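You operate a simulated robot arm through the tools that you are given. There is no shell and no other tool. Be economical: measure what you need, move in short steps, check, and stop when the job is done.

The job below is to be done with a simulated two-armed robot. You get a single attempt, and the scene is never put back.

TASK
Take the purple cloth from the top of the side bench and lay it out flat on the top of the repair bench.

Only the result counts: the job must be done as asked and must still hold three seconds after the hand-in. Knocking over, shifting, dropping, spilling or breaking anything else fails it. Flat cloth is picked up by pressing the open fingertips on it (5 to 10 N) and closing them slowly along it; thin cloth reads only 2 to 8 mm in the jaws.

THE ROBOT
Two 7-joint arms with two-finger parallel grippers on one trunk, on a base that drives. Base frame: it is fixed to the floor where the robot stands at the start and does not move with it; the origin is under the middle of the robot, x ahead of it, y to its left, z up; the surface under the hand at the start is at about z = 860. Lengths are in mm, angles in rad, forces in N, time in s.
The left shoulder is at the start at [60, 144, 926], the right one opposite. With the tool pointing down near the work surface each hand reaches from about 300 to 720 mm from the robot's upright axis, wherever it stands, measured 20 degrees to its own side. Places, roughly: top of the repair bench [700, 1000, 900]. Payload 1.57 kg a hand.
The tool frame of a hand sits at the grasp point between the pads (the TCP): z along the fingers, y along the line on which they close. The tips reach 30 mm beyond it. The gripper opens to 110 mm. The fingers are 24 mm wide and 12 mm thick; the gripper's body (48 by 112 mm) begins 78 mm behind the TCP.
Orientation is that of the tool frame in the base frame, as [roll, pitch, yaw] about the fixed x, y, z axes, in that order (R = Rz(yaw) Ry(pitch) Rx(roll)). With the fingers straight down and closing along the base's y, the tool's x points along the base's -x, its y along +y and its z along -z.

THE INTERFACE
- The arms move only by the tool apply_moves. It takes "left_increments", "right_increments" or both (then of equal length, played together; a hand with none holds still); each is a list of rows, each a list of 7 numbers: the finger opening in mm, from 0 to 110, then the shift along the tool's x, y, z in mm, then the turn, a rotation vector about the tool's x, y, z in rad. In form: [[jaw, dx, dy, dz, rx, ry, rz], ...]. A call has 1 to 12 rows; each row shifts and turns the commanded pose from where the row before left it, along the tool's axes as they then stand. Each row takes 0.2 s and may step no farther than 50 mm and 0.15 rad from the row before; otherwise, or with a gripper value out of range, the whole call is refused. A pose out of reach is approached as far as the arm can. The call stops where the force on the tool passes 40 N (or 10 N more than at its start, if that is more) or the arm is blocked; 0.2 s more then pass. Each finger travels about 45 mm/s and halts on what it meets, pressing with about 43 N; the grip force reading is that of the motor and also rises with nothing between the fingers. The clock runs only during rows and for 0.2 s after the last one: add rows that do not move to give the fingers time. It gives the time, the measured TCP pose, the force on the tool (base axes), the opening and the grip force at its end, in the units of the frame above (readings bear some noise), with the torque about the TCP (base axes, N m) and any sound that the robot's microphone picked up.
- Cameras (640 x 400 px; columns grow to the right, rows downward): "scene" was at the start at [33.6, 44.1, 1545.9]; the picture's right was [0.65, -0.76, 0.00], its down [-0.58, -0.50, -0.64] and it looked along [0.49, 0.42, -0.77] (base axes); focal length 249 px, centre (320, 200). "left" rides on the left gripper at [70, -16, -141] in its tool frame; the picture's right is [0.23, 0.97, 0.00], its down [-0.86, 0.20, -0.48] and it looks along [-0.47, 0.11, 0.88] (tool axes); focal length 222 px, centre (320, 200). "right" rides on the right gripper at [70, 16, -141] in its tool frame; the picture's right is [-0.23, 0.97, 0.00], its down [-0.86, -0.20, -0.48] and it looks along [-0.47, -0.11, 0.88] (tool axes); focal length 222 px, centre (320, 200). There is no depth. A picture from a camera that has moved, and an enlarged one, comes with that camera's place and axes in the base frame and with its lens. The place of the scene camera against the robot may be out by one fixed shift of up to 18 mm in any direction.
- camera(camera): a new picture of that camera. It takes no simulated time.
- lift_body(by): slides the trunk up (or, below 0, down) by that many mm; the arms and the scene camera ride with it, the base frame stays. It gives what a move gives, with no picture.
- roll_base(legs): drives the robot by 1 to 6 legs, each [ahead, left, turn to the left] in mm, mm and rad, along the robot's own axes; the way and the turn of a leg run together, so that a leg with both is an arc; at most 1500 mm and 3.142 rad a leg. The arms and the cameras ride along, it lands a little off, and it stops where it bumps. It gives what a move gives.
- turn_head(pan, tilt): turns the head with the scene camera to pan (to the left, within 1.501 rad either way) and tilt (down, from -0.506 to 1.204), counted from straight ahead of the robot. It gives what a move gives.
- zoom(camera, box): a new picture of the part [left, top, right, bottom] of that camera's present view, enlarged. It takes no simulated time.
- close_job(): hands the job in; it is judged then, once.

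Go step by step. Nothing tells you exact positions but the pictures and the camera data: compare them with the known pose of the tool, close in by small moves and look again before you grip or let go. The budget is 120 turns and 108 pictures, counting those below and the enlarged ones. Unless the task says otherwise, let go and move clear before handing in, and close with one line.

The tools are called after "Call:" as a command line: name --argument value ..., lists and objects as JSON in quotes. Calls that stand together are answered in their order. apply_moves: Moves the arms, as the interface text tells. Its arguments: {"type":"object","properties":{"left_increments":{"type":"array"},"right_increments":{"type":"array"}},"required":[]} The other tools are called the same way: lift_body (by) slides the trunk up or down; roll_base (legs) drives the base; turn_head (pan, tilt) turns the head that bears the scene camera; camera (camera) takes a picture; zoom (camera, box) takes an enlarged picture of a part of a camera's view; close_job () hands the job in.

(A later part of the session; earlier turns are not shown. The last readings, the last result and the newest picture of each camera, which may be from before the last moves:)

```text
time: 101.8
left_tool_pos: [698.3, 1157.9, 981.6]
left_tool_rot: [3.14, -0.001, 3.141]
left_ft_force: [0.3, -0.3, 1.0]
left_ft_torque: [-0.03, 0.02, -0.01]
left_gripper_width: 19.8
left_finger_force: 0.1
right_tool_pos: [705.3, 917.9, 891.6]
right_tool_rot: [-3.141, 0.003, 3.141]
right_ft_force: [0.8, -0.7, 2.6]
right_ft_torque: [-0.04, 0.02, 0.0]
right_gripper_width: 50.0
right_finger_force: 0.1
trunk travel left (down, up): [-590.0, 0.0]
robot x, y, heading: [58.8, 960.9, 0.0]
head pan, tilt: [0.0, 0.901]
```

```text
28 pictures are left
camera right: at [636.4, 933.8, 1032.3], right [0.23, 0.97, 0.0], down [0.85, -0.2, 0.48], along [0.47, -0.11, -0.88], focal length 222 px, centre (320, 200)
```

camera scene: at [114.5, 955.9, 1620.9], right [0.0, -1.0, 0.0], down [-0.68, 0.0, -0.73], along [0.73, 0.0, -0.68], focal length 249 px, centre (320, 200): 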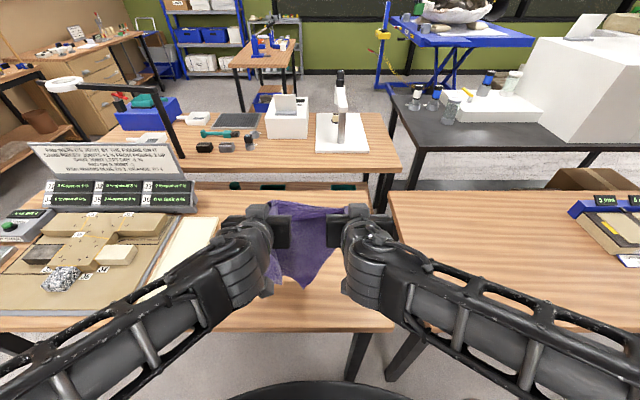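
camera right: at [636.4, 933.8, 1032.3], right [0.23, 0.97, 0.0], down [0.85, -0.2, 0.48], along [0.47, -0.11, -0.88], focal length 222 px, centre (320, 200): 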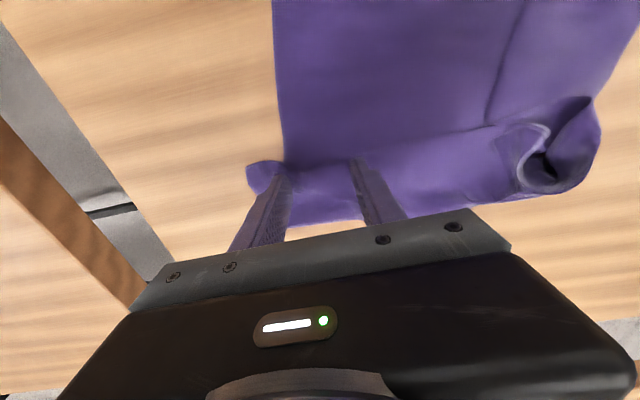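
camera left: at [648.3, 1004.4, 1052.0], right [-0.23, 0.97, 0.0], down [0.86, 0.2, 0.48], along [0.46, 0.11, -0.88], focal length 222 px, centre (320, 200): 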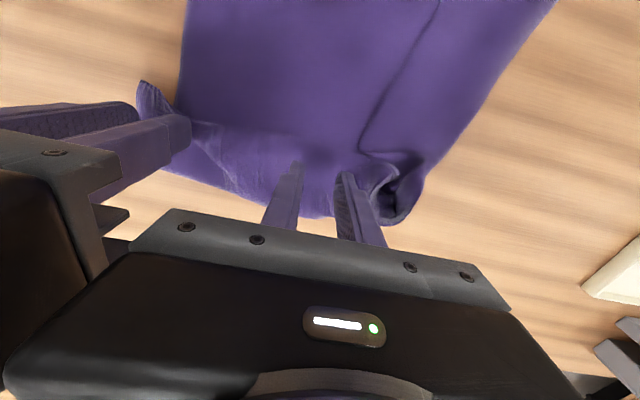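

Call:
apply_moves --right_increments '[[50, 0, 0, -4, 0, 0, 0], [50, -11, 0, 0, 0, 0, 0], [50, 0, 0, 4.6, 0, 0, 0], [50, 0, 0, 0, 0, 0, 0]]'

```text
time: 102.8
left_tool_pos: [698.0, 1159.4, 982.0]
left_tool_rot: [3.141, 0.0, -3.141]
left_ft_force: [-0.2, 0.3, -0.3]
left_ft_torque: [-0.01, 0.0, -0.02]
left_gripper_width: 20.1
left_finger_force: 0.0
right_tool_pos: [717.3, 917.0, 890.7]
right_tool_rot: [-3.139, 0.005, 3.14]
right_ft_force: [0.8, -0.4, 9.3]
right_ft_torque: [-0.1, 0.02, -0.03]
right_gripper_width: 50.1
right_finger_force: 0.1
trunk travel left (down, up): [-590.0, 0.0]
robot x, y, heading: [56.1, 965.9, 0.003]
head pan, tilt: [0.0, 0.901]
```

Call:
apply_moves --right_increments '[[47, 0, 0, 0.3, 0.002, 0, 0], [44, 0, 0, 0, 0, 0, 0], [41, 0, 0, 0, 0, 0, 0], [38, 0, 0, 0, 0, 0, 0], [35, 0, 0, 0, 0, 0, 0], [32, 0, 0, 0, 0, 0, 0], [29, 0, 0, 0, 0, 0, 0], [26, 0, 0, 0, 0, 0, 0], [23, 0, 0, 0, 0, 0, 0], [20, 0, 0, 0, 0, 0, 0], [17, 0, 0, 0, 0, 0, 0], [14, 0, 0, 0, 0, 0, 0]]'

Call:
apply_moves --right_increments '[[12, 0, 0, 0, 0, 0, 0], [10, 0, 0, 0, 0, 0, 0], [8, 0, 0, 0, 0, 0, 0], [6, 0, 0, 0, 0, 0, 0], [4, 0, 0, 0, 0, 0, 0], [2, 0, 0, 0, 0, 0, 0], [0, 0, 0, 0, 0, 0, 0], [0, 0, 0, 0, 0, 0, 0]]'

Call:
camera --camera "right"

```text
time: 105.3
left_tool_pos: [696.2, 1158.7, 982.7]
left_tool_rot: [3.141, -0.002, 3.14]
left_ft_force: [-0.4, 0.9, -0.6]
left_ft_torque: [-0.01, -0.03, -0.03]
left_gripper_width: 20.0
left_finger_force: 0.1
right_tool_pos: [716.5, 916.5, 890.9]
right_tool_rot: [-3.138, 0.002, 3.141]
right_ft_force: [0.1, -2.4, 23.7]
right_ft_torque: [-0.14, 0.1, -0.04]
right_gripper_width: 15.4
right_finger_force: 0.7
trunk travel left (down, up): [-590.0, 0.0]
robot x, y, heading: [56.8, 963.3, -0.002]
head pan, tilt: [0.0, 0.901]
```

```text
time: 107.2
left_tool_pos: [697.1, 1158.3, 982.5]
left_tool_rot: [3.14, 0.0, 3.14]
left_ft_force: [0.0, -0.3, 0.4]
left_ft_torque: [0.03, -0.01, -0.05]
left_gripper_width: 20.1
left_finger_force: 0.1
right_tool_pos: [715.6, 915.5, 892.4]
right_tool_rot: [-3.139, 0.003, -3.141]
right_ft_force: [-0.3, -0.4, 24.6]
right_ft_torque: [-0.05, 0.11, 0.05]
right_gripper_width: 2.8
right_finger_force: 24.8
trunk travel left (down, up): [-590.0, 0.0]
robot x, y, heading: [59.6, 960.4, -0.0]
head pan, tilt: [0.0, 0.901]
```

```text
27 pictures are left
camera right: at [645.9, 933.8, 1031.9], right [0.23, 0.97, 0.0], down [0.85, -0.2, 0.48], along [0.47, -0.11, -0.88], focal length 222 px, centre (320, 200)
```

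right: 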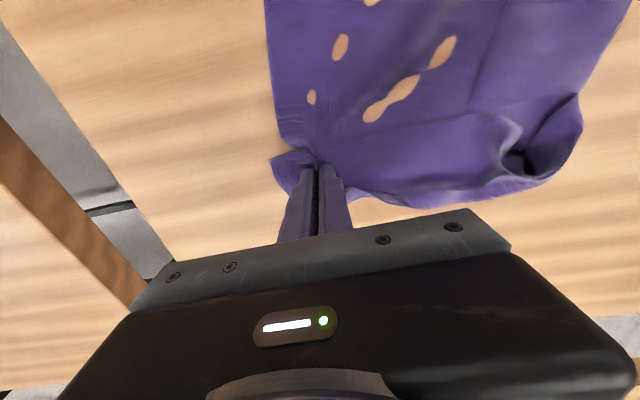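

Gripped (2.8 mm). I'll lift a little and look at what's held.

Call:
apply_moves --right_increments '[[0, 0, 0, -15, 0, 0, 0], [0, 0, 0, -20, 0, 0, 0], [0, -10, 0, -20, 0, 0, 0], [0, 0, 0, 0, 0, 0, 0]]'

Call:
camera --camera "right"

Call:
zoom --camera "scene" --box '[220, 140, 400, 280]'

```text
time: 108.2
left_tool_pos: [698.4, 1158.5, 981.1]
left_tool_rot: [3.14, -0.002, 3.141]
left_ft_force: [0.7, 0.3, -0.1]
left_ft_torque: [0.01, -0.01, -0.01]
left_gripper_width: 20.1
left_finger_force: 0.1
right_tool_pos: [726.6, 918.4, 944.5]
right_tool_rot: [-3.139, -0.001, 3.141]
right_ft_force: [-0.2, 0.1, 1.0]
right_ft_torque: [0.0, 0.01, -0.04]
right_gripper_width: 2.5
right_finger_force: 24.6
trunk travel left (down, up): [-590.0, 0.0]
robot x, y, heading: [56.4, 957.5, -0.001]
head pan, tilt: [0.0, 0.901]
```

```text
26 pictures are left
camera right: at [657.8, 933.8, 1085.4], right [0.23, 0.97, 0.0], down [0.86, -0.2, 0.48], along [0.47, -0.11, -0.88], focal length 222 px, centre (320, 200)
```

right: 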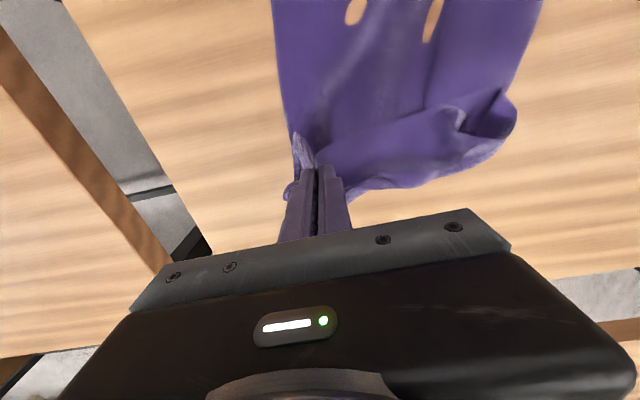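

```text
2.86 times, centred on (310, 210) of scene
camera zoom: at [108.0, 955.6, 1609.0], right [0.0, -1.0, 0.0], down [-0.78, 0.0, -0.62], along [0.62, 0.0, -0.78], focal length 710 px, centre (349, 171)
```

zoom: 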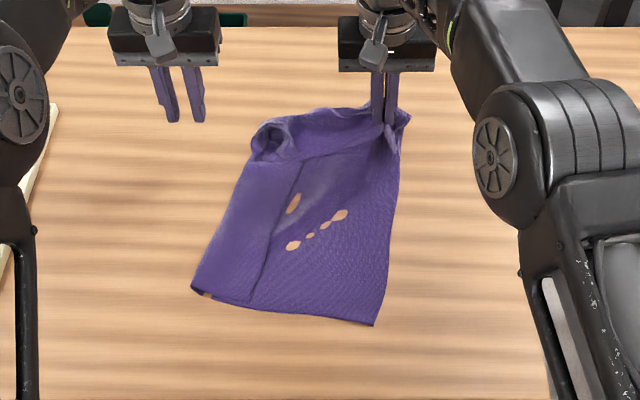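

It caught both layers. I'll lower it forward of where it was, release, and try unfolding the layers by friction instead: one hand holds the body, the other strokes the top layer outward.

Call:
apply_moves --right_increments '[[0, -10, 0, 15, 0, 0, 0], [0, -5, 0, 20, 0, 0, 0], [0, 0, 0, 15, 0, 0, 0], [10, 0, 0, 0, 0, 0, 0], [25, 0, 0, 0, 0, 0, 0], [40, 0, 0, 0, 0, 0, 0], [40, 0, 0, -20, 0, 0, 0], [40, 0, 0, -40, 0, 0, 0], [40, 30, 0, -30, 0, 0, 0], [40, 45, 0, 0, 0, 0, 0], [40, 45, 0, 0, 0, 0, 0]]'

Call:
zoom --camera "scene" --box '[220, 140, 400, 280]'

```text
time: 110.5
left_tool_pos: [696.9, 1158.1, 982.2]
left_tool_rot: [3.141, -0.002, 3.141]
left_ft_force: [-0.3, 0.2, 0.6]
left_ft_torque: [0.0, 0.03, 0.0]
left_gripper_width: 20.1
left_finger_force: 0.0
right_tool_pos: [618.2, 915.7, 977.9]
right_tool_rot: [-3.138, 0.004, -3.14]
right_ft_force: [-0.5, 0.4, 0.2]
right_ft_torque: [-0.01, 0.01, -0.01]
right_gripper_width: 40.0
right_finger_force: 0.0
right hand out of reach, approached as far as the arm can: row 8
trunk travel left (down, up): [-590.0, 0.0]
robot x, y, heading: [56.3, 961.5, 0.004]
head pan, tilt: [0.0, 0.901]
```

```text
2.86 times, centred on (310, 210) of scene
camera zoom: at [106.7, 955.4, 1609.0], right [0.0, -1.0, 0.0], down [-0.78, 0.0, -0.62], along [0.62, 0.0, -0.78], focal length 710 px, centre (349, 171)
```

zoom: 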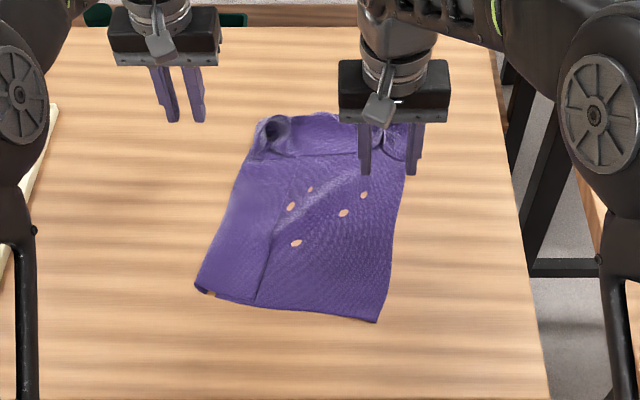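

Call:
apply_moves --left_increments '[[20, 40, 0, 0, 0, 0, 0], [20, 40, 0, 0, 0, 0, 0], [20, 40, -20, 0, 0, 0, 0], [20, 0, -24, 20, 0, 0, 0], [20, 0, -24, 30, 0, 0, 0], [20, 0, 0, 30, 0, 0, 0], [20, 0, 0, 9, 0, 0, 0], [20, 0, 0, 0, 0, 0, 0]]' --right_increments '[[40, 30, 20, 0, 0, 0, 0], [40, 28, 20, 0, 0, 0, 0], [40, 0, 0, 0, 0, 0, 0], [40, 0, 0, 20, 0, 0, 0], [40, 0, 0, 30, 0, 0, 0], [40, 0, 0, 25, 0, 0, 0], [40, 0, 0, 9, 0, 0, 0], [40, 0, 0, 1, 0, 0, 0]]'

Call:
camera --camera "left"

```text
time: 112.3
left_tool_pos: [577.7, 1094.4, 893.5]
left_tool_rot: [3.141, -0.003, -3.141]
left_ft_force: [0.4, 0.3, 0.3]
left_ft_torque: [0.02, 0.0, 0.02]
left_gripper_width: 20.1
left_finger_force: 0.0
right_tool_pos: [562.9, 958.0, 891.6]
right_tool_rot: [-3.137, 0.002, 3.141]
right_ft_force: [-0.7, -0.3, 9.5]
right_ft_torque: [0.02, 0.03, -0.01]
right_gripper_width: 40.1
right_finger_force: 0.0
trunk travel left (down, up): [-590.0, 0.0]
robot x, y, heading: [60.2, 959.2, 0.003]
head pan, tilt: [0.0, 0.901]
```

```text
23 pictures are left
camera left: at [508.3, 1078.1, 1034.2], right [-0.23, 0.97, 0.0], down [0.86, 0.2, 0.48], along [0.46, 0.11, -0.88], focal length 222 px, centre (320, 200)
```

left: 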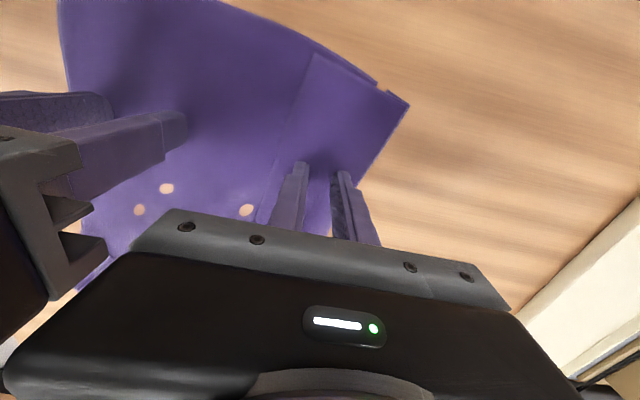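

Left tips sit on the flap just inside its free edge, and the right hand pins the body. I'll press and stroke the flap to the left.

Call:
apply_moves --left_increments '[[20, 0, 0, 2, 0, 0, 0], [20, 0, 0, 0.8, 0, 0, 0], [20, 0, 0, 0, 0, 0, 0]]' --right_increments '[[40, 0, 0, 0.5, 0, 0, 0], [40, 0, 0, 0.4, 0, 0, 0], [40, 0, 0, 0, 0, 0, 0]]'

```text
time: 113.2
left_tool_pos: [578.3, 1093.5, 891.6]
left_tool_rot: [3.141, 0.002, -3.14]
left_ft_force: [-2.8, 2.3, 19.8]
left_ft_torque: [-0.19, 0.1, -0.07]
left_gripper_width: 19.3
left_finger_force: 0.2
right_tool_pos: [562.2, 957.3, 890.3]
right_tool_rot: [-3.137, 0.004, 3.141]
right_ft_force: [2.2, 1.6, 10.4]
right_ft_torque: [0.13, -0.08, -0.03]
right_gripper_width: 40.2
right_finger_force: 0.1
trunk travel left (down, up): [-590.0, 0.0]
robot x, y, heading: [63.2, 959.4, -0.002]
head pan, tilt: [0.0, 0.901]
```

Call:
apply_moves --left_increments '[[20, 0, 0, -0.8, 0, 0, 0], [20, 0, 8, 0, 0, 0, 0], [20, 0, 8, 0, 0, 0, 0], [20, 0, 8, 0, 0, 0, 0], [20, 0, 8, 0, 0, 0, 0], [20, 0, 8, 0, 0, 0, 0]]' --right_increments '[[40, 0, 0, 0.5, 0, 0, 0], [40, 0, 0, 0, 0, 0, 0], [40, 0, 0, 0, 0, 0, 0], [40, 0, 0, 0, 0, 0, 0], [40, 0, 0, 0, 0, 0, 0], [40, 0, 0, 0, 0, 0, 0]]'

Call:
camera --camera "left"

```text
time: 114.5
left_tool_pos: [577.4, 1133.1, 891.9]
left_tool_rot: [3.14, 0.002, 3.139]
left_ft_force: [0.6, -7.5, 17.9]
left_ft_torque: [-0.59, 0.0, -0.01]
left_gripper_width: 26.5
left_finger_force: 3.8
right_tool_pos: [562.2, 957.0, 891.2]
right_tool_rot: [-3.14, 0.004, -3.14]
right_ft_force: [4.4, 6.3, 24.5]
right_ft_torque: [0.19, -0.03, -0.08]
right_gripper_width: 40.5
right_finger_force: 0.0
trunk travel left (down, up): [-590.0, 0.0]
robot x, y, heading: [56.4, 962.3, 0.002]
head pan, tilt: [0.0, 0.901]
```

```text
22 pictures are left
camera left: at [507.9, 1117.1, 1032.8], right [-0.23, 0.97, 0.0], down [0.85, 0.2, 0.48], along [0.47, 0.11, -0.88], focal length 222 px, centre (320, 200)
```

left: 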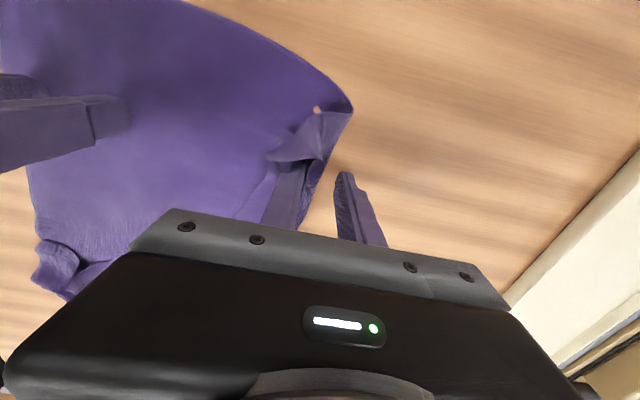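

It works: the flap is sliding open. I'll continue the stroke.

Call:
apply_moves --left_increments '[[20, 0, 9, 0, 0, 0, 0], [20, 0, 9, 0, 0, 0, 0], [20, 0, 9, 0, 0, 0, 0], [20, 0, 9, 0, 0, 0, 0], [20, 0, 9, 0, 0, 0, 0], [20, 0, 9, 0, 0, 0, 0]]'

Call:
camera --camera "left"

```text
time: 116.0
left_tool_pos: [578.6, 1186.3, 891.4]
left_tool_rot: [3.141, 0.002, 3.14]
left_ft_force: [0.5, -10.1, 16.4]
left_ft_torque: [-0.73, 0.02, 0.05]
left_gripper_width: 28.8
left_finger_force: 5.0
right_tool_pos: [561.3, 955.7, 892.2]
right_tool_rot: [-3.14, 0.003, 3.141]
right_ft_force: [4.2, 9.2, 28.5]
right_ft_torque: [0.18, 0.02, -0.08]
right_gripper_width: 40.6
right_finger_force: 0.5
trunk travel left (down, up): [-590.0, 0.0]
robot x, y, heading: [53.9, 960.9, -0.003]
head pan, tilt: [0.0, 0.901]
```

```text
21 pictures are left
camera left: at [508.0, 1170.1, 1033.1], right [-0.23, 0.97, 0.0], down [0.85, 0.2, 0.48], along [0.47, 0.11, -0.88], focal length 222 px, centre (320, 200)
```

left: 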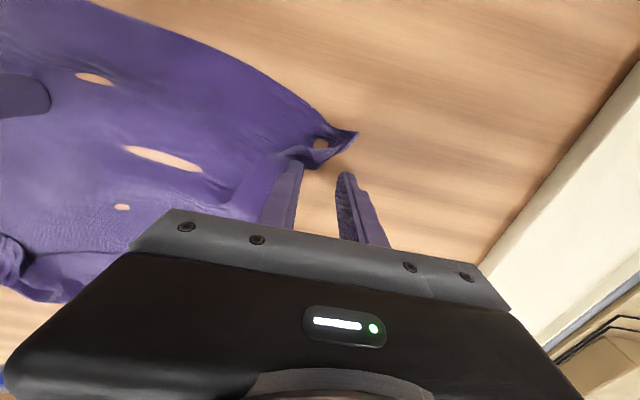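

Call:
apply_moves --left_increments '[[30, 0, 0, -10, 0, 0, 0], [30, 0, 0, -30, 0, 0, 0], [30, 0, 20, -40, 0, 0, 0], [30, 0, 20, -40, 0, 0, 0], [30, 0, 0, 0, 0, 0, 0]]' --right_increments '[[40, 0, 0, -10, 0, 0, 0], [40, 0, 0, -30, 0, 0, 0], [40, 0, -40, -25, 0, 0, 0], [40, 0, -48, -10, 0, 0, 0], [40, 0, -48, 0, 0, 0, 0]]'

Call:
zoom --camera "scene" --box '[220, 140, 400, 280]'

```text
time: 117.2
left_tool_pos: [579.8, 1224.9, 1012.1]
left_tool_rot: [3.139, -0.001, 3.14]
left_ft_force: [-0.3, 0.2, -0.7]
left_ft_torque: [0.03, -0.02, 0.01]
left_gripper_width: 29.9
left_finger_force: 0.0
right_tool_pos: [560.5, 818.3, 965.3]
right_tool_rot: [-3.138, 0.0, -3.14]
right_ft_force: [0.1, -0.2, -1.0]
right_ft_torque: [0.04, 0.02, -0.02]
right_gripper_width: 40.0
right_finger_force: 0.1
trunk travel left (down, up): [-590.0, 0.0]
robot x, y, heading: [59.0, 962.9, -0.002]
head pan, tilt: [0.0, 0.901]
```

```text
2.86 times, centred on (310, 210) of scene
camera zoom: at [108.5, 954.2, 1609.0], right [0.0, -1.0, 0.0], down [-0.78, 0.0, -0.62], along [0.62, 0.0, -0.78], focal length 710 px, centre (349, 171)
```

zoom: 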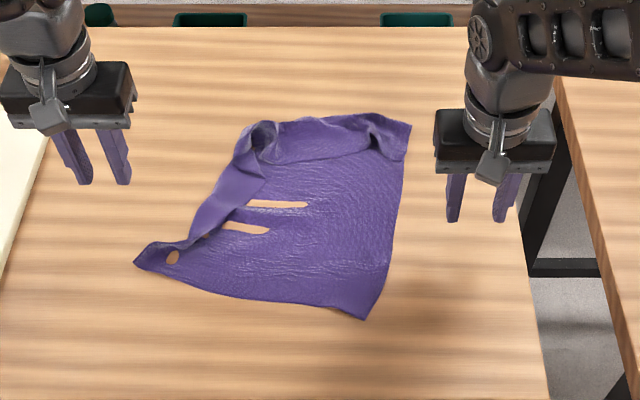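

Big improvement: the near-left corner is fully out. Now the same friction stroke for the hem: the left hand pins the body and the right strokes the hem away from me.

Call:
apply_moves --left_increments '[[30, 0, -40, 0, 0, 0, 0], [30, -5, -40, 0, 0, 0, 0], [30, -5, -40, 0, 0, 0, 0], [30, 0, -40, 20, 0, 0, 0], [30, 0, -35, 30, 0, 0, 0], [30, 0, 0, 40, 0, 0, 0], [30, 0, 0, 25, 0, 0, 0], [30, 0, 0, 0, 0, 0, 0]]' --right_increments '[[20, -30, 28, 0, 0, -0.1, 0], [20, -29.9, 28, 3, 0, -0.1, 0], [20, -29.4, 28, 6, 0, -0.1, 0], [20, -28.7, 28, 8.9, 0, -0.1, 0], [20, -27.6, 30, 11.7, 0, -0.1, 0], [20, 12, 0, 22, 0, 0, 0], [20, 12, 0, 22, 0, 0, 0], [20, 0, 0, 0, 0, 0, 0]]'

Call:
camera --camera "right"

```text
time: 118.4
left_tool_pos: [594.2, 1044.5, 956.2]
left_tool_rot: [3.129, 0.006, -3.127]
left_ft_force: [-0.1, 2.6, 1.5]
left_ft_torque: [-0.21, -0.03, -0.08]
left_gripper_width: 30.3
left_finger_force: 0.1
right_tool_pos: [710.3, 950.6, 952.3]
right_tool_rot: [-3.109, 0.488, -3.128]
right_ft_force: [0.3, -2.7, -0.3]
right_ft_torque: [0.25, 0.0, 0.34]
right_gripper_width: 20.0
right_finger_force: 0.0
trunk travel left (down, up): [-590.0, 0.0]
robot x, y, heading: [56.0, 962.7, 0.0]
head pan, tilt: [0.0, 0.901]
stopped in row 6 (left hand): the force on the tool passed its limit at 50 N (the readings are from after the stop); the commanded pose is now the measured one
```

```text
19 pictures are left
camera right: at [583.2, 969.7, 1043.2], right [0.2, 0.98, 0.08], down [0.53, -0.18, 0.83], along [0.82, -0.12, -0.55], focal length 222 px, centre (320, 200)
```

right: 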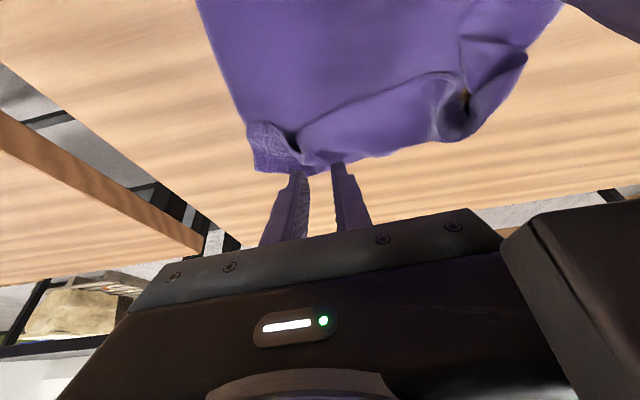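

The two grippers touched lightly (arms only). I'll separate them: the left pins further left, then the right goes onto the hem.

Call:
apply_moves --left_increments '[[30, 0, 25, 0, 0, 0, 0], [30, 15, 30, 0, 0, 0, 0], [30, 20, 0, 0, 0, 0, 0], [30, 0, 0, 30, 0, 0, 0], [30, 0, 0, 30, 0, 0, 0], [30, 0, 0, 4, 0, 0, 0], [30, 0, 0, 1, 0, 0, 0]]' --right_increments '[[20, 0, 0, 0, 0, 0, 0], [20, 0, 0, 0, 0, 0, 0], [20, 0, 17, 0, 0, 0, 0], [20, 12, 18, 22, 0, 0, 0], [20, 11, 0, 20, 0, 0, 0], [20, 3, 0, 5, 0, 0, 0], [20, 0, 0, 0, 0, 0, 0]]'

Call:
camera --camera "right"

```text
time: 120.0
left_tool_pos: [558.3, 1099.9, 891.6]
left_tool_rot: [3.13, 0.004, -3.129]
left_ft_force: [0.8, -0.4, 0.0]
left_ft_torque: [0.01, 0.01, -0.01]
left_gripper_width: 29.9
left_finger_force: 0.1
right_tool_pos: [709.6, 984.0, 897.9]
right_tool_rot: [-3.11, 0.49, -3.128]
right_ft_force: [-0.1, -0.4, -0.7]
right_ft_torque: [0.01, 0.02, 0.01]
right_gripper_width: 20.1
right_finger_force: 0.2
trunk travel left (down, up): [-590.0, 0.0]
robot x, y, heading: [58.8, 962.6, 0.002]
head pan, tilt: [0.0, 0.901]
```

```text
18 pictures are left
camera right: at [581.5, 1003.3, 987.9], right [0.2, 0.98, 0.08], down [0.53, -0.18, 0.83], along [0.82, -0.12, -0.55], focal length 222 px, centre (320, 200)
```

right: 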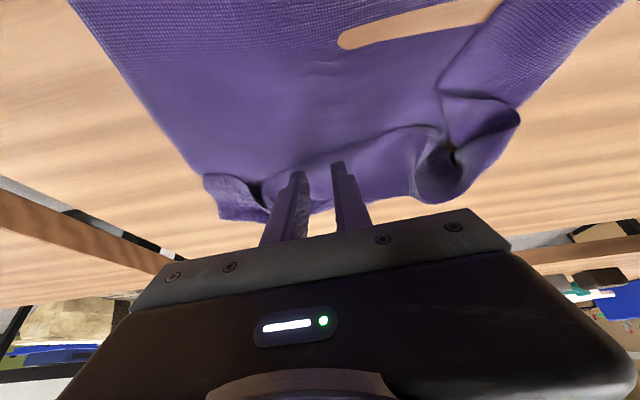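

Call:
apply_moves --left_increments '[[30, 0, 0, 0.8, 0, 0, 0], [30, 0, 0, 0.6, 0, 0, 0], [30, 0, 0, 0, 0, 0, 0]]' --right_increments '[[20, 1.4, 0, 2.6, 0, 0, 0], [20, 0.7, 0, 1.3, 0, 0, 0], [20, 0, 0, 0, 0, 0, 0]]'

```text
time: 120.8
left_tool_pos: [556.9, 1098.5, 892.0]
left_tool_rot: [3.132, 0.007, -3.127]
left_ft_force: [0.9, -0.5, 5.2]
left_ft_torque: [-0.11, 0.07, 0.01]
left_gripper_width: 29.8
left_finger_force: 0.1
right_tool_pos: [709.3, 985.9, 893.0]
right_tool_rot: [-3.11, 0.491, -3.127]
right_ft_force: [-0.3, 0.5, 4.9]
right_ft_torque: [0.08, -0.01, -0.03]
right_gripper_width: 19.6
right_finger_force: 0.0
trunk travel left (down, up): [-590.0, 0.0]
robot x, y, heading: [56.8, 961.6, 0.004]
head pan, tilt: [0.0, 0.901]
```

Call:
apply_moves --left_increments '[[30, 0, 0, 0.8, 0, 0, 0], [30, 0, 0, 0, 0, 0, 0], [30, 0, 0, 0, 0, 0, 0], [30, 0, 0, 0, 0, 0, 0], [30, 0, 0, 0, 0, 0, 0], [30, 0, 0, 0, 0, 0, 0], [30, 0, 0, 0, 0, 0, 0]]' --right_increments '[[20, 0.3, 0, 0.6, 0, 0, 0], [20, -7.9, 0, 4.2, 0, 0, 0], [20, -7.9, 0, 4.2, 0, 0, 0], [20, -7.9, 0, 4.2, 0, 0, 0], [20, -7.9, 0, 4.2, 0, 0, 0], [20, -7.9, 0, 4.2, 0, 0, 0], [20, -7.9, 0, 4.2, 0, 0, 0]]'

Call:
camera --camera "right"

```text
time: 122.4
left_tool_pos: [557.0, 1098.4, 891.1]
left_tool_rot: [3.131, 0.008, -3.127]
left_ft_force: [6.0, 0.6, 23.3]
left_ft_torque: [-0.52, -0.06, 0.13]
left_gripper_width: 29.5
left_finger_force: 0.2
right_tool_pos: [762.7, 983.8, 894.9]
right_tool_rot: [-3.11, 0.489, -3.126]
right_ft_force: [-1.4, -0.6, 4.4]
right_ft_torque: [0.03, 0.03, 0.02]
right_gripper_width: 20.3
right_finger_force: 0.2
trunk travel left (down, up): [-590.0, 0.0]
robot x, y, heading: [56.3, 960.1, 0.001]
head pan, tilt: [0.0, 0.901]
```

```text
17 pictures are left
camera right: at [634.5, 1002.9, 984.7], right [0.2, 0.98, 0.08], down [0.53, -0.18, 0.83], along [0.82, -0.12, -0.55], focal length 222 px, centre (320, 200)
```

right: 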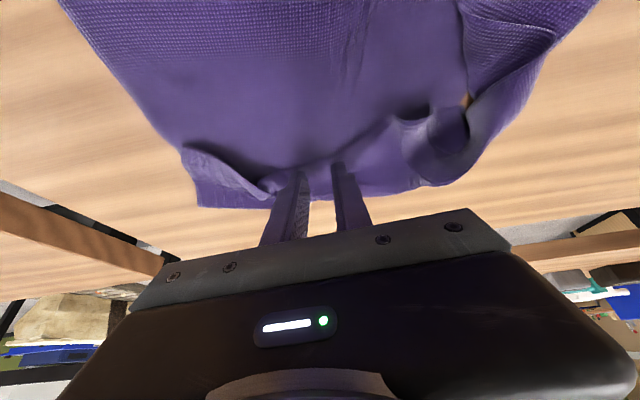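

The hem is opening the same way. I'll continue the stroke.

Call:
apply_moves --right_increments '[[20, -7.7, 0, 4.6, 0, 0, 0], [20, -7.9, 0, 4.2, 0, 0, 0], [20, -7.9, 0, 4.2, 0, 0, 0], [20, -7.9, 0, 4.2, 0, 0, 0], [20, -7.9, 0, 4.2, 0, 0, 0], [20, -7.9, 0, 4.2, 0, -0.03, 0], [20, -7.9, 0, 4.2, 0, -0.03, 0]]'

Call:
camera --camera "right"

```text
time: 124.0
left_tool_pos: [557.6, 1099.7, 891.0]
left_tool_rot: [3.13, 0.008, -3.13]
left_ft_force: [6.1, 0.2, 30.8]
left_ft_torque: [-0.7, -0.02, 0.15]
left_gripper_width: 29.4
left_finger_force: 0.0
right_tool_pos: [825.2, 983.1, 893.6]
right_tool_rot: [-3.109, 0.548, -3.125]
right_ft_force: [-0.1, -0.1, 0.6]
right_ft_torque: [0.0, 0.01, 0.02]
right_gripper_width: 19.9
right_finger_force: 0.1
trunk travel left (down, up): [-590.0, 0.0]
robot x, y, heading: [57.3, 958.8, -0.003]
head pan, tilt: [0.0, 0.901]
```

```text
16 pictures are left
camera right: at [692.1, 1002.8, 977.2], right [0.19, 0.98, 0.09], down [0.48, -0.18, 0.86], along [0.86, -0.12, -0.5], focal length 222 px, centre (320, 200)
```

right: 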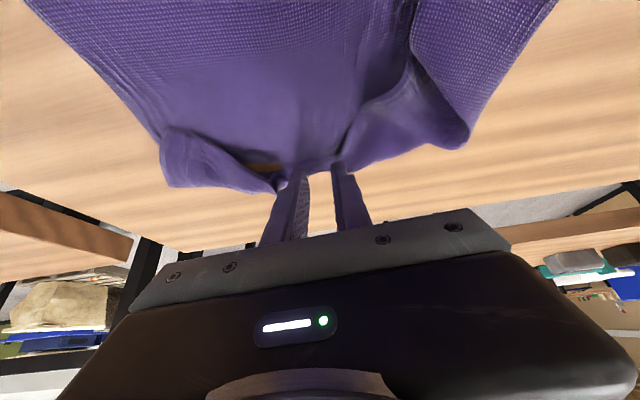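

The middle of the hem is now out. I'll lift the right hand clear and look.

Call:
apply_moves --left_increments '[[30, 0, 0, -15, 0, 0, 0], [30, 0, 10, -40, 0, 0, 0], [30, 0, 45, -15, 0, 0, 0], [30, 0, 45, 0, 0, 0, 0], [30, 0, 0, 0, 0, 0, 0], [30, 0, 0, 0, 0, 0, 0], [30, 0, 0, 0, 0, 0, 0]]' --right_increments '[[20, -10, 0, -15, 0, 0, 0], [20, 0, -20, -40, 0, 0.1, 0], [20, 0, -30, -35, 0, 0.1, 0], [20, 10, -35, -20, 0, 0.1, 0], [20, 20, -35, 0, 0, 0.1, 0], [20, 20, -35, 0, 0, 0.1, 0], [20, 20, -30, 0, 0, 0.04, 0]]'

Call:
zoom --camera "scene" --box '[220, 130, 400, 270]'

```text
time: 125.6
left_tool_pos: [555.6, 1199.7, 959.0]
left_tool_rot: [3.131, 0.007, -3.126]
left_ft_force: [-0.4, 0.2, -0.1]
left_ft_torque: [0.01, -0.01, 0.01]
left_gripper_width: 30.1
left_finger_force: 0.1
right_tool_pos: [713.5, 799.5, 989.1]
right_tool_rot: [-3.115, 0.006, -3.141]
right_ft_force: [-0.5, -0.5, -0.5]
right_ft_torque: [0.02, -0.01, -0.01]
right_gripper_width: 19.8
right_finger_force: 0.1
trunk travel left (down, up): [-590.0, 0.0]
robot x, y, heading: [54.6, 963.0, 0.005]
head pan, tilt: [0.0, 0.901]
```

```text
2.86 times, centred on (310, 200) of scene
camera zoom: at [107.5, 954.8, 1609.0], right [0.0, -1.0, 0.0], down [-0.78, 0.0, -0.62], along [0.62, 0.0, -0.78], focal length 710 px, centre (349, 200)
```

zoom: 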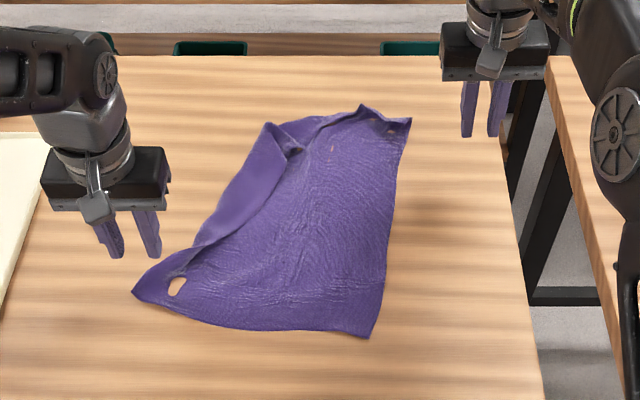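

Very good: the hem is open. What remains is the triangular left flap toward the far side. I'll pin the body with the right hand and stroke that flap outward with the left.

Call:
apply_moves --left_increments '[[10, -30.5, -20, 0, 0, -0.05, 0], [10, -30.5, -20, 1.5, 0, -0.05, 0], [10, -30.4, -20, 3, 0, -0.05, 0], [10, -30.2, -20, 4.6, 0, -0.05, 0], [10, -29.9, -20, 6, 0, -0.05, 0], [10, -29.5, -22, 7.6, 0, -0.05, 0], [10, 7.4, 0, 23.9, 0, 0, 0], [10, 7.4, 0, 23.9, 0, 0, 0], [10, 0, 0, 0, 0, 0, 0]]' --right_increments '[[40, 10, 30, 0, -0.026, 0, 0], [40, 10, 30, 0, 0, 0, 0], [40, 13, 36, 0, 0, 0, 0], [40, 0, 36, 0, 0, 0, 0], [40, 0, 0, 25, 0, 0, 0], [40, 0, 0, 30, 0, 0, 0], [40, 0, 0, 30, 0, 0, 0], [40, 0, 0, 9, 0, 0, 0], [40, 0, 0, 0, 0, 0, 0]]'

Call:
camera --camera "left"

```text
time: 127.6
left_tool_pos: [740.4, 1078.1, 910.6]
left_tool_rot: [3.13, 0.305, -3.13]
left_ft_force: [-0.9, -0.2, 0.1]
left_ft_torque: [-0.03, 0.0, 0.03]
left_gripper_width: 9.8
left_finger_force: 0.0
right_tool_pos: [681.7, 933.1, 891.7]
right_tool_rot: [-3.14, 0.006, -3.141]
right_ft_force: [-0.5, 0.6, 0.9]
right_ft_torque: [0.01, 0.03, -0.01]
right_gripper_width: 40.1
right_finger_force: 0.0
trunk travel left (down, up): [-590.0, 0.0]
robot x, y, heading: [60.4, 963.2, 0.0]
head pan, tilt: [0.0, 0.901]
```

```text
14 pictures are left
camera left: at [631.4, 1060.7, 1023.8], right [-0.23, 0.97, -0.06], down [0.67, 0.2, 0.72], along [0.71, 0.13, -0.7], focal length 222 px, centre (320, 200)
```

left: 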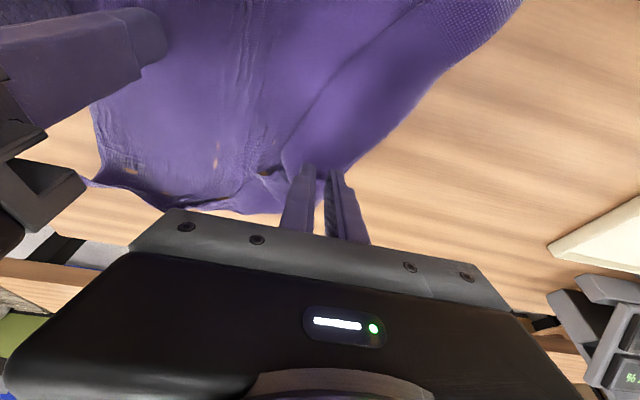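

Call:
apply_moves --left_increments '[[10, 15, 0, 0, 0, 0, 0], [10, 3.6, 0, 8.6, 0, 0, 0], [10, 0.9, 0, 3.6, 0, 0, 0], [10, 0.6, 0, 1.9, 0, 0, 0], [10, 0, 0, 0, 0, 0, 0]]' --right_increments '[[40, 0, 0, 0.5, 0, 0, 0], [40, 0, 0, 0.5, 0, 0, 0], [40, 0, 0, 0, 0, 0, 0], [40, 0, 0, 0, 0, 0, 0], [40, 0, 0, 0, 0, 0, 0]]'

Call:
camera --camera "left"

```text
time: 128.8
left_tool_pos: [725.4, 1079.7, 893.7]
left_tool_rot: [3.132, 0.313, -3.131]
left_ft_force: [-1.1, 2.4, 21.0]
left_ft_torque: [-0.04, 0.1, 0.0]
left_gripper_width: 10.0
left_finger_force: 0.0
right_tool_pos: [681.3, 934.3, 893.2]
right_tool_rot: [-3.138, 0.01, 3.141]
right_ft_force: [-0.4, -0.1, -0.8]
right_ft_torque: [-0.03, -0.05, 0.03]
right_gripper_width: 40.0
right_finger_force: 0.2
trunk travel left (down, up): [-590.0, 0.0]
robot x, y, heading: [53.5, 964.4, -0.0]
head pan, tilt: [0.0, 0.901]
```

```text
13 pictures are left
camera left: at [615.4, 1061.3, 1006.7], right [-0.23, 0.97, -0.06], down [0.66, 0.2, 0.72], along [0.71, 0.13, -0.69], focal length 222 px, centre (320, 200)
```

left: 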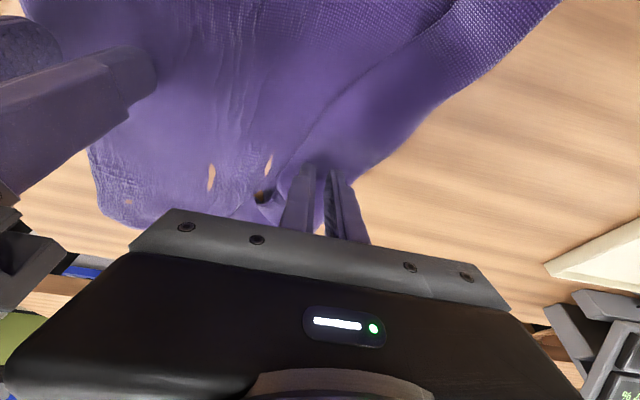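

Call:
apply_moves --left_increments '[[10, -0.2, 0, -0.5, 0, 0, 0], [10, 0, 0, 0, 0, 0, 0], [10, -2.9, 8.5, 0.9, 0, 0, 0], [10, -2.9, 8.5, 0.9, 0, 0, 0], [10, -2.9, 8.5, 0.9, 0, 0, 0], [10, -2.9, 8.5, 0.9, 0, 0, 0], [10, -2.9, 8.5, 0.9, 0, 0, 0], [10, -2.9, 8.5, 0.9, 0, 0, 0], [10, -2.9, 8.5, 0.9, 0, 0, 0]]' --right_increments '[[40, 0, 0, 1, 0, 0, 0], [40, 0, 0, 0.8, 0, 0, 0], [40, 0, 0, 0, 0, 0, 0], [40, 0, 0, 0, 0, 0, 0], [40, 0, 0, 0, 0, 0, 0], [40, 0, 0, 0, 0, 0, 0], [40, 0, 0, 0, 0, 0, 0], [40, 0, 0, 0, 0, 0, 0], [40, 0, 0, 0, 0, 0, 0]]'

Call:
camera --camera "left"

```text
time: 130.8
left_tool_pos: [744.7, 1138.2, 894.0]
left_tool_rot: [3.128, 0.309, -3.13]
left_ft_force: [-2.0, -7.9, 19.7]
left_ft_torque: [-0.38, 0.1, 0.02]
left_gripper_width: 9.4
left_finger_force: 5.3
right_tool_pos: [682.3, 934.1, 891.3]
right_tool_rot: [3.141, 0.011, 3.139]
right_ft_force: [0.0, 3.6, 8.0]
right_ft_torque: [0.0, 0.06, 0.02]
right_gripper_width: 37.8
right_finger_force: 0.1
trunk travel left (down, up): [-590.0, 0.0]
robot x, y, heading: [58.1, 961.2, 0.004]
head pan, tilt: [0.0, 0.901]
```

```text
12 pictures are left
camera left: at [635.6, 1120.1, 1007.1], right [-0.23, 0.97, -0.06], down [0.67, 0.2, 0.72], along [0.71, 0.13, -0.69], focal length 222 px, centre (320, 200)
```

left: 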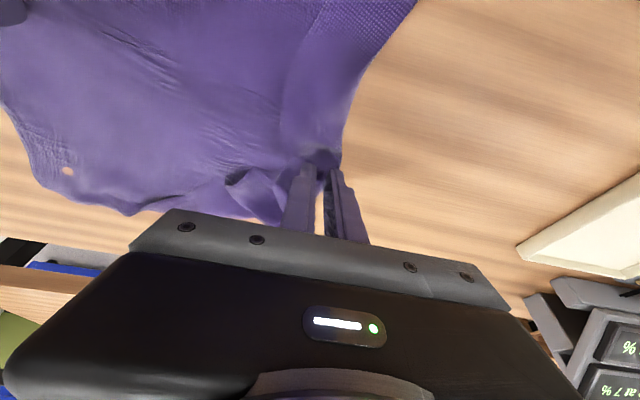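

Working again. I'll continue the stroke, going outward a bit more toward the far side.

Call:
apply_moves --left_increments '[[10, -3.8, 8, 1.2, 0, 0, 0], [10, -3.8, 8, 1.2, 0, 0, 0], [10, -3.8, 8, 1.2, 0, 0, 0], [10, -3.8, 8, 1.2, 0, 0, 0], [10, -3.8, 8, 1.2, 0, 0, 0], [10, -3.8, 8, 1.2, 0, 0, 0], [10, -3.8, 8, 1.2, 0, 0, 0]]'

Call:
camera --camera "left"

```text
time: 132.4
left_tool_pos: [771.9, 1197.7, 892.6]
left_tool_rot: [3.128, 0.303, -3.13]
left_ft_force: [0.1, 0.5, 0.8]
left_ft_torque: [0.0, 0.02, -0.01]
left_gripper_width: 10.3
left_finger_force: 0.0
right_tool_pos: [681.2, 933.1, 891.0]
right_tool_rot: [-3.141, 0.01, -3.141]
right_ft_force: [-4.1, 0.3, 18.8]
right_ft_torque: [0.03, 0.25, -0.01]
right_gripper_width: 37.5
right_finger_force: 0.1
trunk travel left (down, up): [-590.0, 0.0]
robot x, y, heading: [57.6, 956.2, 0.004]
head pan, tilt: [0.0, 0.901]
```

```text
11 pictures are left
camera left: at [663.0, 1178.6, 1006.2], right [-0.23, 0.97, -0.05], down [0.67, 0.2, 0.72], along [0.71, 0.13, -0.7], focal length 222 px, centre (320, 200)
```

left: 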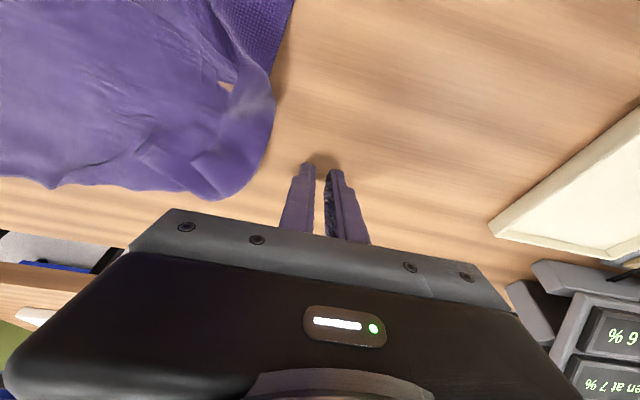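

The tip slid off the edge, leaving a narrower flap. I'll lift clear and look from above.

Call:
apply_moves --left_increments '[[10, 0, 0, -20, 0, 0.1, 0], [10, 0, 5, -30, 0, 0.1, 0], [10, 10, 5, -20, 0, 0.1, 0], [10, 30, 5, 0, 0, 0, 0]]' --right_increments '[[40, 0, 0, -15, 0, 0, 0], [40, 0, -20, -40, 0, 0, 0], [40, 0, -45, -20, 0, 0, 0], [40, 0, -45, 0, 0, 0, 0]]'

Call:
zoom --camera "scene" --box '[220, 130, 400, 270]'

```text
time: 133.4
left_tool_pos: [718.4, 1208.3, 961.6]
left_tool_rot: [3.128, 0.007, -3.129]
left_ft_force: [-0.4, 0.0, -0.3]
left_ft_torque: [0.02, -0.05, 0.01]
left_gripper_width: 10.1
left_finger_force: 0.1
right_tool_pos: [680.2, 821.0, 966.1]
right_tool_rot: [-3.138, 0.01, 3.142]
right_ft_force: [-0.8, 0.1, -1.1]
right_ft_torque: [-0.01, -0.04, -0.01]
right_gripper_width: 39.7
right_finger_force: 0.1
trunk travel left (down, up): [-590.0, 0.0]
robot x, y, heading: [58.8, 962.0, -0.0]
head pan, tilt: [0.0, 0.901]
```

```text
2.86 times, centred on (310, 200) of scene
camera zoom: at [106.0, 954.8, 1609.1], right [0.0, -1.0, 0.0], down [-0.78, 0.0, -0.62], along [0.62, 0.0, -0.78], focal length 710 px, centre (349, 200)
```

zoom: 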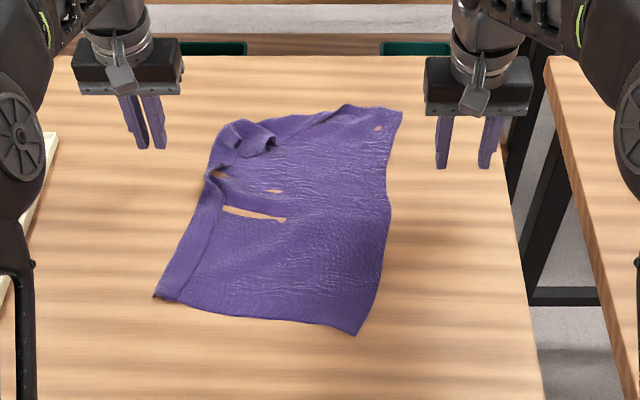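

The cloth is nearly rectangular now; a narrow left strip and the far-left roll remain. I'll do another stroke at the far-left roll, pinning with the right.

Call:
apply_moves --left_increments '[[0, -14.5, -31, 0, 0, -0.075, 0], [0, -14.5, -31, 1, 0, -0.075, 0], [0, -14.3, -31, 2, 0, -0.075, 0], [0, -14.1, -30, 3.2, 0, -0.075, 0], [0, 5.9, 0, 19.1, 0, 0, 0], [0, 5.9, 0, 19.1, 0, 0, 0], [0, 4.4, 0, 14.3, 0, 0, 0], [0, 0, 0, 0, 0, 0, 0]]' --right_increments '[[40, -10, 32, 0, 0, 0, 0], [40, -10, 32, 0, 0, 0, 0], [40, 0, 32, 0, 0, 0, 0], [40, 0, 33, 0, 0, 0, 0], [40, 0, 0, 25, 0, 0, 0], [40, 0, 0, 25, 0, 0, 0], [40, 0, 0, 20, 0, 0, 0], [40, 0, 0, 5, 0, 0, 0]]'

Call:
camera --camera "left"

```text
time: 135.2
left_tool_pos: [779.7, 1086.8, 904.7]
left_tool_rot: [3.13, 0.306, -3.131]
left_ft_force: [-0.3, -0.8, 0.1]
left_ft_torque: [-0.01, -0.02, -0.04]
left_gripper_width: 0.0
left_finger_force: 21.4
right_tool_pos: [702.5, 953.2, 891.3]
right_tool_rot: [-3.14, 0.012, -3.141]
right_ft_force: [0.6, 0.7, 6.3]
right_ft_torque: [-0.08, 0.05, -0.01]
right_gripper_width: 40.1
right_finger_force: 0.2
trunk travel left (down, up): [-590.0, 0.0]
robot x, y, heading: [54.5, 964.8, 0.005]
head pan, tilt: [0.0, 0.901]
```

```text
9 pictures are left
camera left: at [670.5, 1068.1, 1018.7], right [-0.23, 0.97, -0.06], down [0.67, 0.2, 0.72], along [0.71, 0.13, -0.7], focal length 222 px, centre (320, 200)
```

left: 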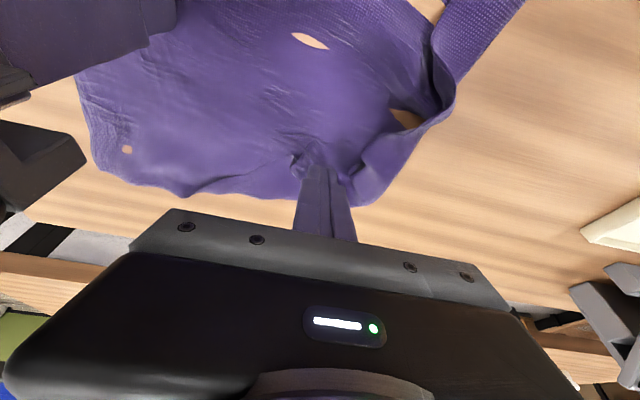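

The tip is right at the folded corner. I'll press and stroke outward.

Call:
apply_moves --left_increments '[[0, 2, 0, 6.5, 0, 0, 0], [0, 1.2, 0, 4, 0, 0, 0], [0, 0.5, 0, 1.6, 0, 0, 0], [0, -2.9, 8.5, 0.9, 0, 0, 0], [0, -2.9, 8.5, 0.9, 0, 0, 0], [0, -2.9, 8.5, 0.9, 0, 0, 0], [0, -2.9, 8.5, 0.9, 0, 0, 0], [0, -2.9, 8.5, 0.9, 0, 0, 0], [0, -2.9, 8.5, 0.9, 0, 0, 0], [0, -2.9, 8.5, 0.9, 0, 0, 0], [0, -2.9, 8.5, 0.9, 0, 0, 0]]' --right_increments '[[40, 0, 0, 0.6, 0, 0, 0], [40, 0, 0, 0, 0, 0, 0], [40, 0, 0, 0, 0, 0, 0], [40, 0, 0, 0, 0, 0, 0], [40, 0, 0, 0, 0, 0, 0], [40, 0, 0, 0, 0, 0, 0], [40, 0, 0, 0, 0, 0, 0], [40, 0, 0, 0, 0, 0, 0], [40, 0, 0, 0, 0, 0, 0], [40, 0, 0, 0, 0, 0, 0], [40, 0, 0, 0, 0, 0, 0]]'

```text
time: 137.6
left_tool_pos: [800.5, 1155.9, 893.9]
left_tool_rot: [3.128, 0.307, -3.13]
left_ft_force: [-1.7, -1.9, 4.7]
left_ft_torque: [-0.03, 0.01, 0.03]
left_gripper_width: 0.1
left_finger_force: 21.6
right_tool_pos: [700.6, 953.6, 890.5]
right_tool_rot: [-3.14, 0.012, 3.141]
right_ft_force: [5.9, 1.6, 24.6]
right_ft_torque: [-0.27, 0.0, 0.07]
right_gripper_width: 39.7
right_finger_force: 0.0
trunk travel left (down, up): [-590.0, 0.0]
robot x, y, heading: [54.9, 960.0, -0.001]
head pan, tilt: [0.0, 0.901]
```

Call:
apply_moves --left_increments '[[0, -2.6, 8.5, 1.3, 0, 0, 0], [0, -2.9, 8.5, 0.9, 0, 0, 0], [0, -2.9, 8.5, 0.9, 0, 0, 0], [0, 0, 5, -20, 0, 0.1, 0], [0, 0, 5, -30, 0, 0.1, 0], [0, 10, 5, -20, 0, 0.1, 0], [0, 40, 5, 0, 0, 0, 0], [0, 40, 0, 0, 0, 0, 0]]' --right_increments '[[40, 0, 0, 0, 0, 0, 0], [40, 0, 0, 0, 0, 0, 0], [40, 0, 0, 0, 0, 0, 0], [40, 0, 0, -15, 0, 0, 0], [40, 0, -20, -40, 0, 0, 0], [40, 0, -45, -20, 0, 0, 0], [40, 0, -45, 0, 0, 0, 0], [40, 0, 0, 0, 0, 0, 0]]'

Call:
zoom --camera "scene" --box '[220, 130, 400, 270]'

```text
time: 139.4
left_tool_pos: [685.0, 1197.2, 964.7]
left_tool_rot: [3.129, 0.009, -3.128]
left_ft_force: [-0.7, 0.0, 0.7]
left_ft_torque: [-0.01, -0.01, -0.01]
left_gripper_width: 0.0
left_finger_force: 21.3
left hand out of reach, approached as far as the arm can: row 5, 6
right_tool_pos: [699.3, 844.3, 966.8]
right_tool_rot: [-3.14, 0.009, 3.141]
right_ft_force: [0.9, 0.2, -0.5]
right_ft_torque: [-0.01, -0.01, -0.02]
right_gripper_width: 39.8
right_finger_force: 0.1
trunk travel left (down, up): [-590.0, 0.0]
robot x, y, heading: [57.9, 957.3, 0.0]
head pan, tilt: [0.0, 0.901]
```

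```text
2.86 times, centred on (310, 200) of scene
camera zoom: at [107.1, 955.9, 1609.0], right [0.0, -1.0, 0.0], down [-0.78, 0.0, -0.62], along [0.62, 0.0, -0.78], focal length 710 px, centre (349, 200)
```

zoom: 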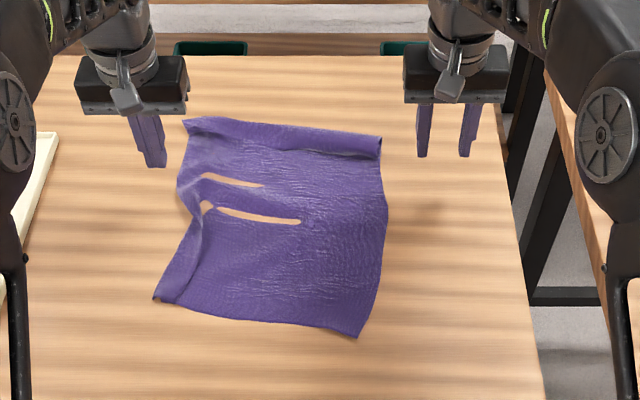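

The far-left corner is out. The remaining folds are a narrow near-left strip and a narrow far-right hem. First I'll stroke the near-left strip outward.

Call:
apply_moves --left_increments '[[0, 37, -10, 0, 0, 0, 0], [0, 37, -10, 0, 0, 0, 0], [0, 36, -12, 0, 0, 0, 0], [0, 0, 0, 20, 0, 0, 0], [0, 0, 0, 25, 0, 0, 0], [0, 0, 0, 20, 0, 0, 0], [0, 0, 0, 5, 0, 0, 0], [0, 0, 0, 0, 0, 0, 0]]' --right_increments '[[40, 27, 40, 0, 0, 0, 0], [40, 27, 40, 0, 0, 0, 0], [40, 27, 40, 0, 0, 0, 0], [40, 28, 40, 0, 0, 0, 0], [40, 0, 16, 20, 0, 0, 0], [40, 0, 0, 25, 0, 0, 0], [40, 0, 0, 25, 0, 0, 0], [40, 0, 0, 5, 0, 0, 0]]'

Call:
camera --camera "left"

```text
time: 141.2
left_tool_pos: [574.2, 1163.7, 894.9]
left_tool_rot: [3.131, 0.007, -3.127]
left_ft_force: [1.1, -0.3, -0.5]
left_ft_torque: [-0.05, 0.03, -0.02]
left_gripper_width: 0.0
left_finger_force: 21.3
right_tool_pos: [593.9, 1020.2, 891.3]
right_tool_rot: [3.141, 0.011, -3.142]
right_ft_force: [1.3, -0.4, 11.4]
right_ft_torque: [0.02, 0.09, 0.01]
right_gripper_width: 40.0
right_finger_force: 0.3
trunk travel left (down, up): [-590.0, 0.0]
robot x, y, heading: [57.9, 964.6, -0.001]
head pan, tilt: [0.0, 0.901]
```

```text
7 pictures are left
camera left: at [504.4, 1145.0, 1035.3], right [-0.24, 0.97, 0.01], down [0.85, 0.21, 0.49], along [0.47, 0.12, -0.87], focal length 222 px, centre (320, 200)
```

left: 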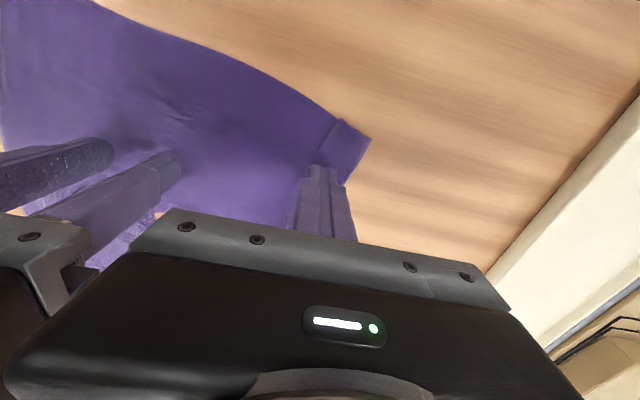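

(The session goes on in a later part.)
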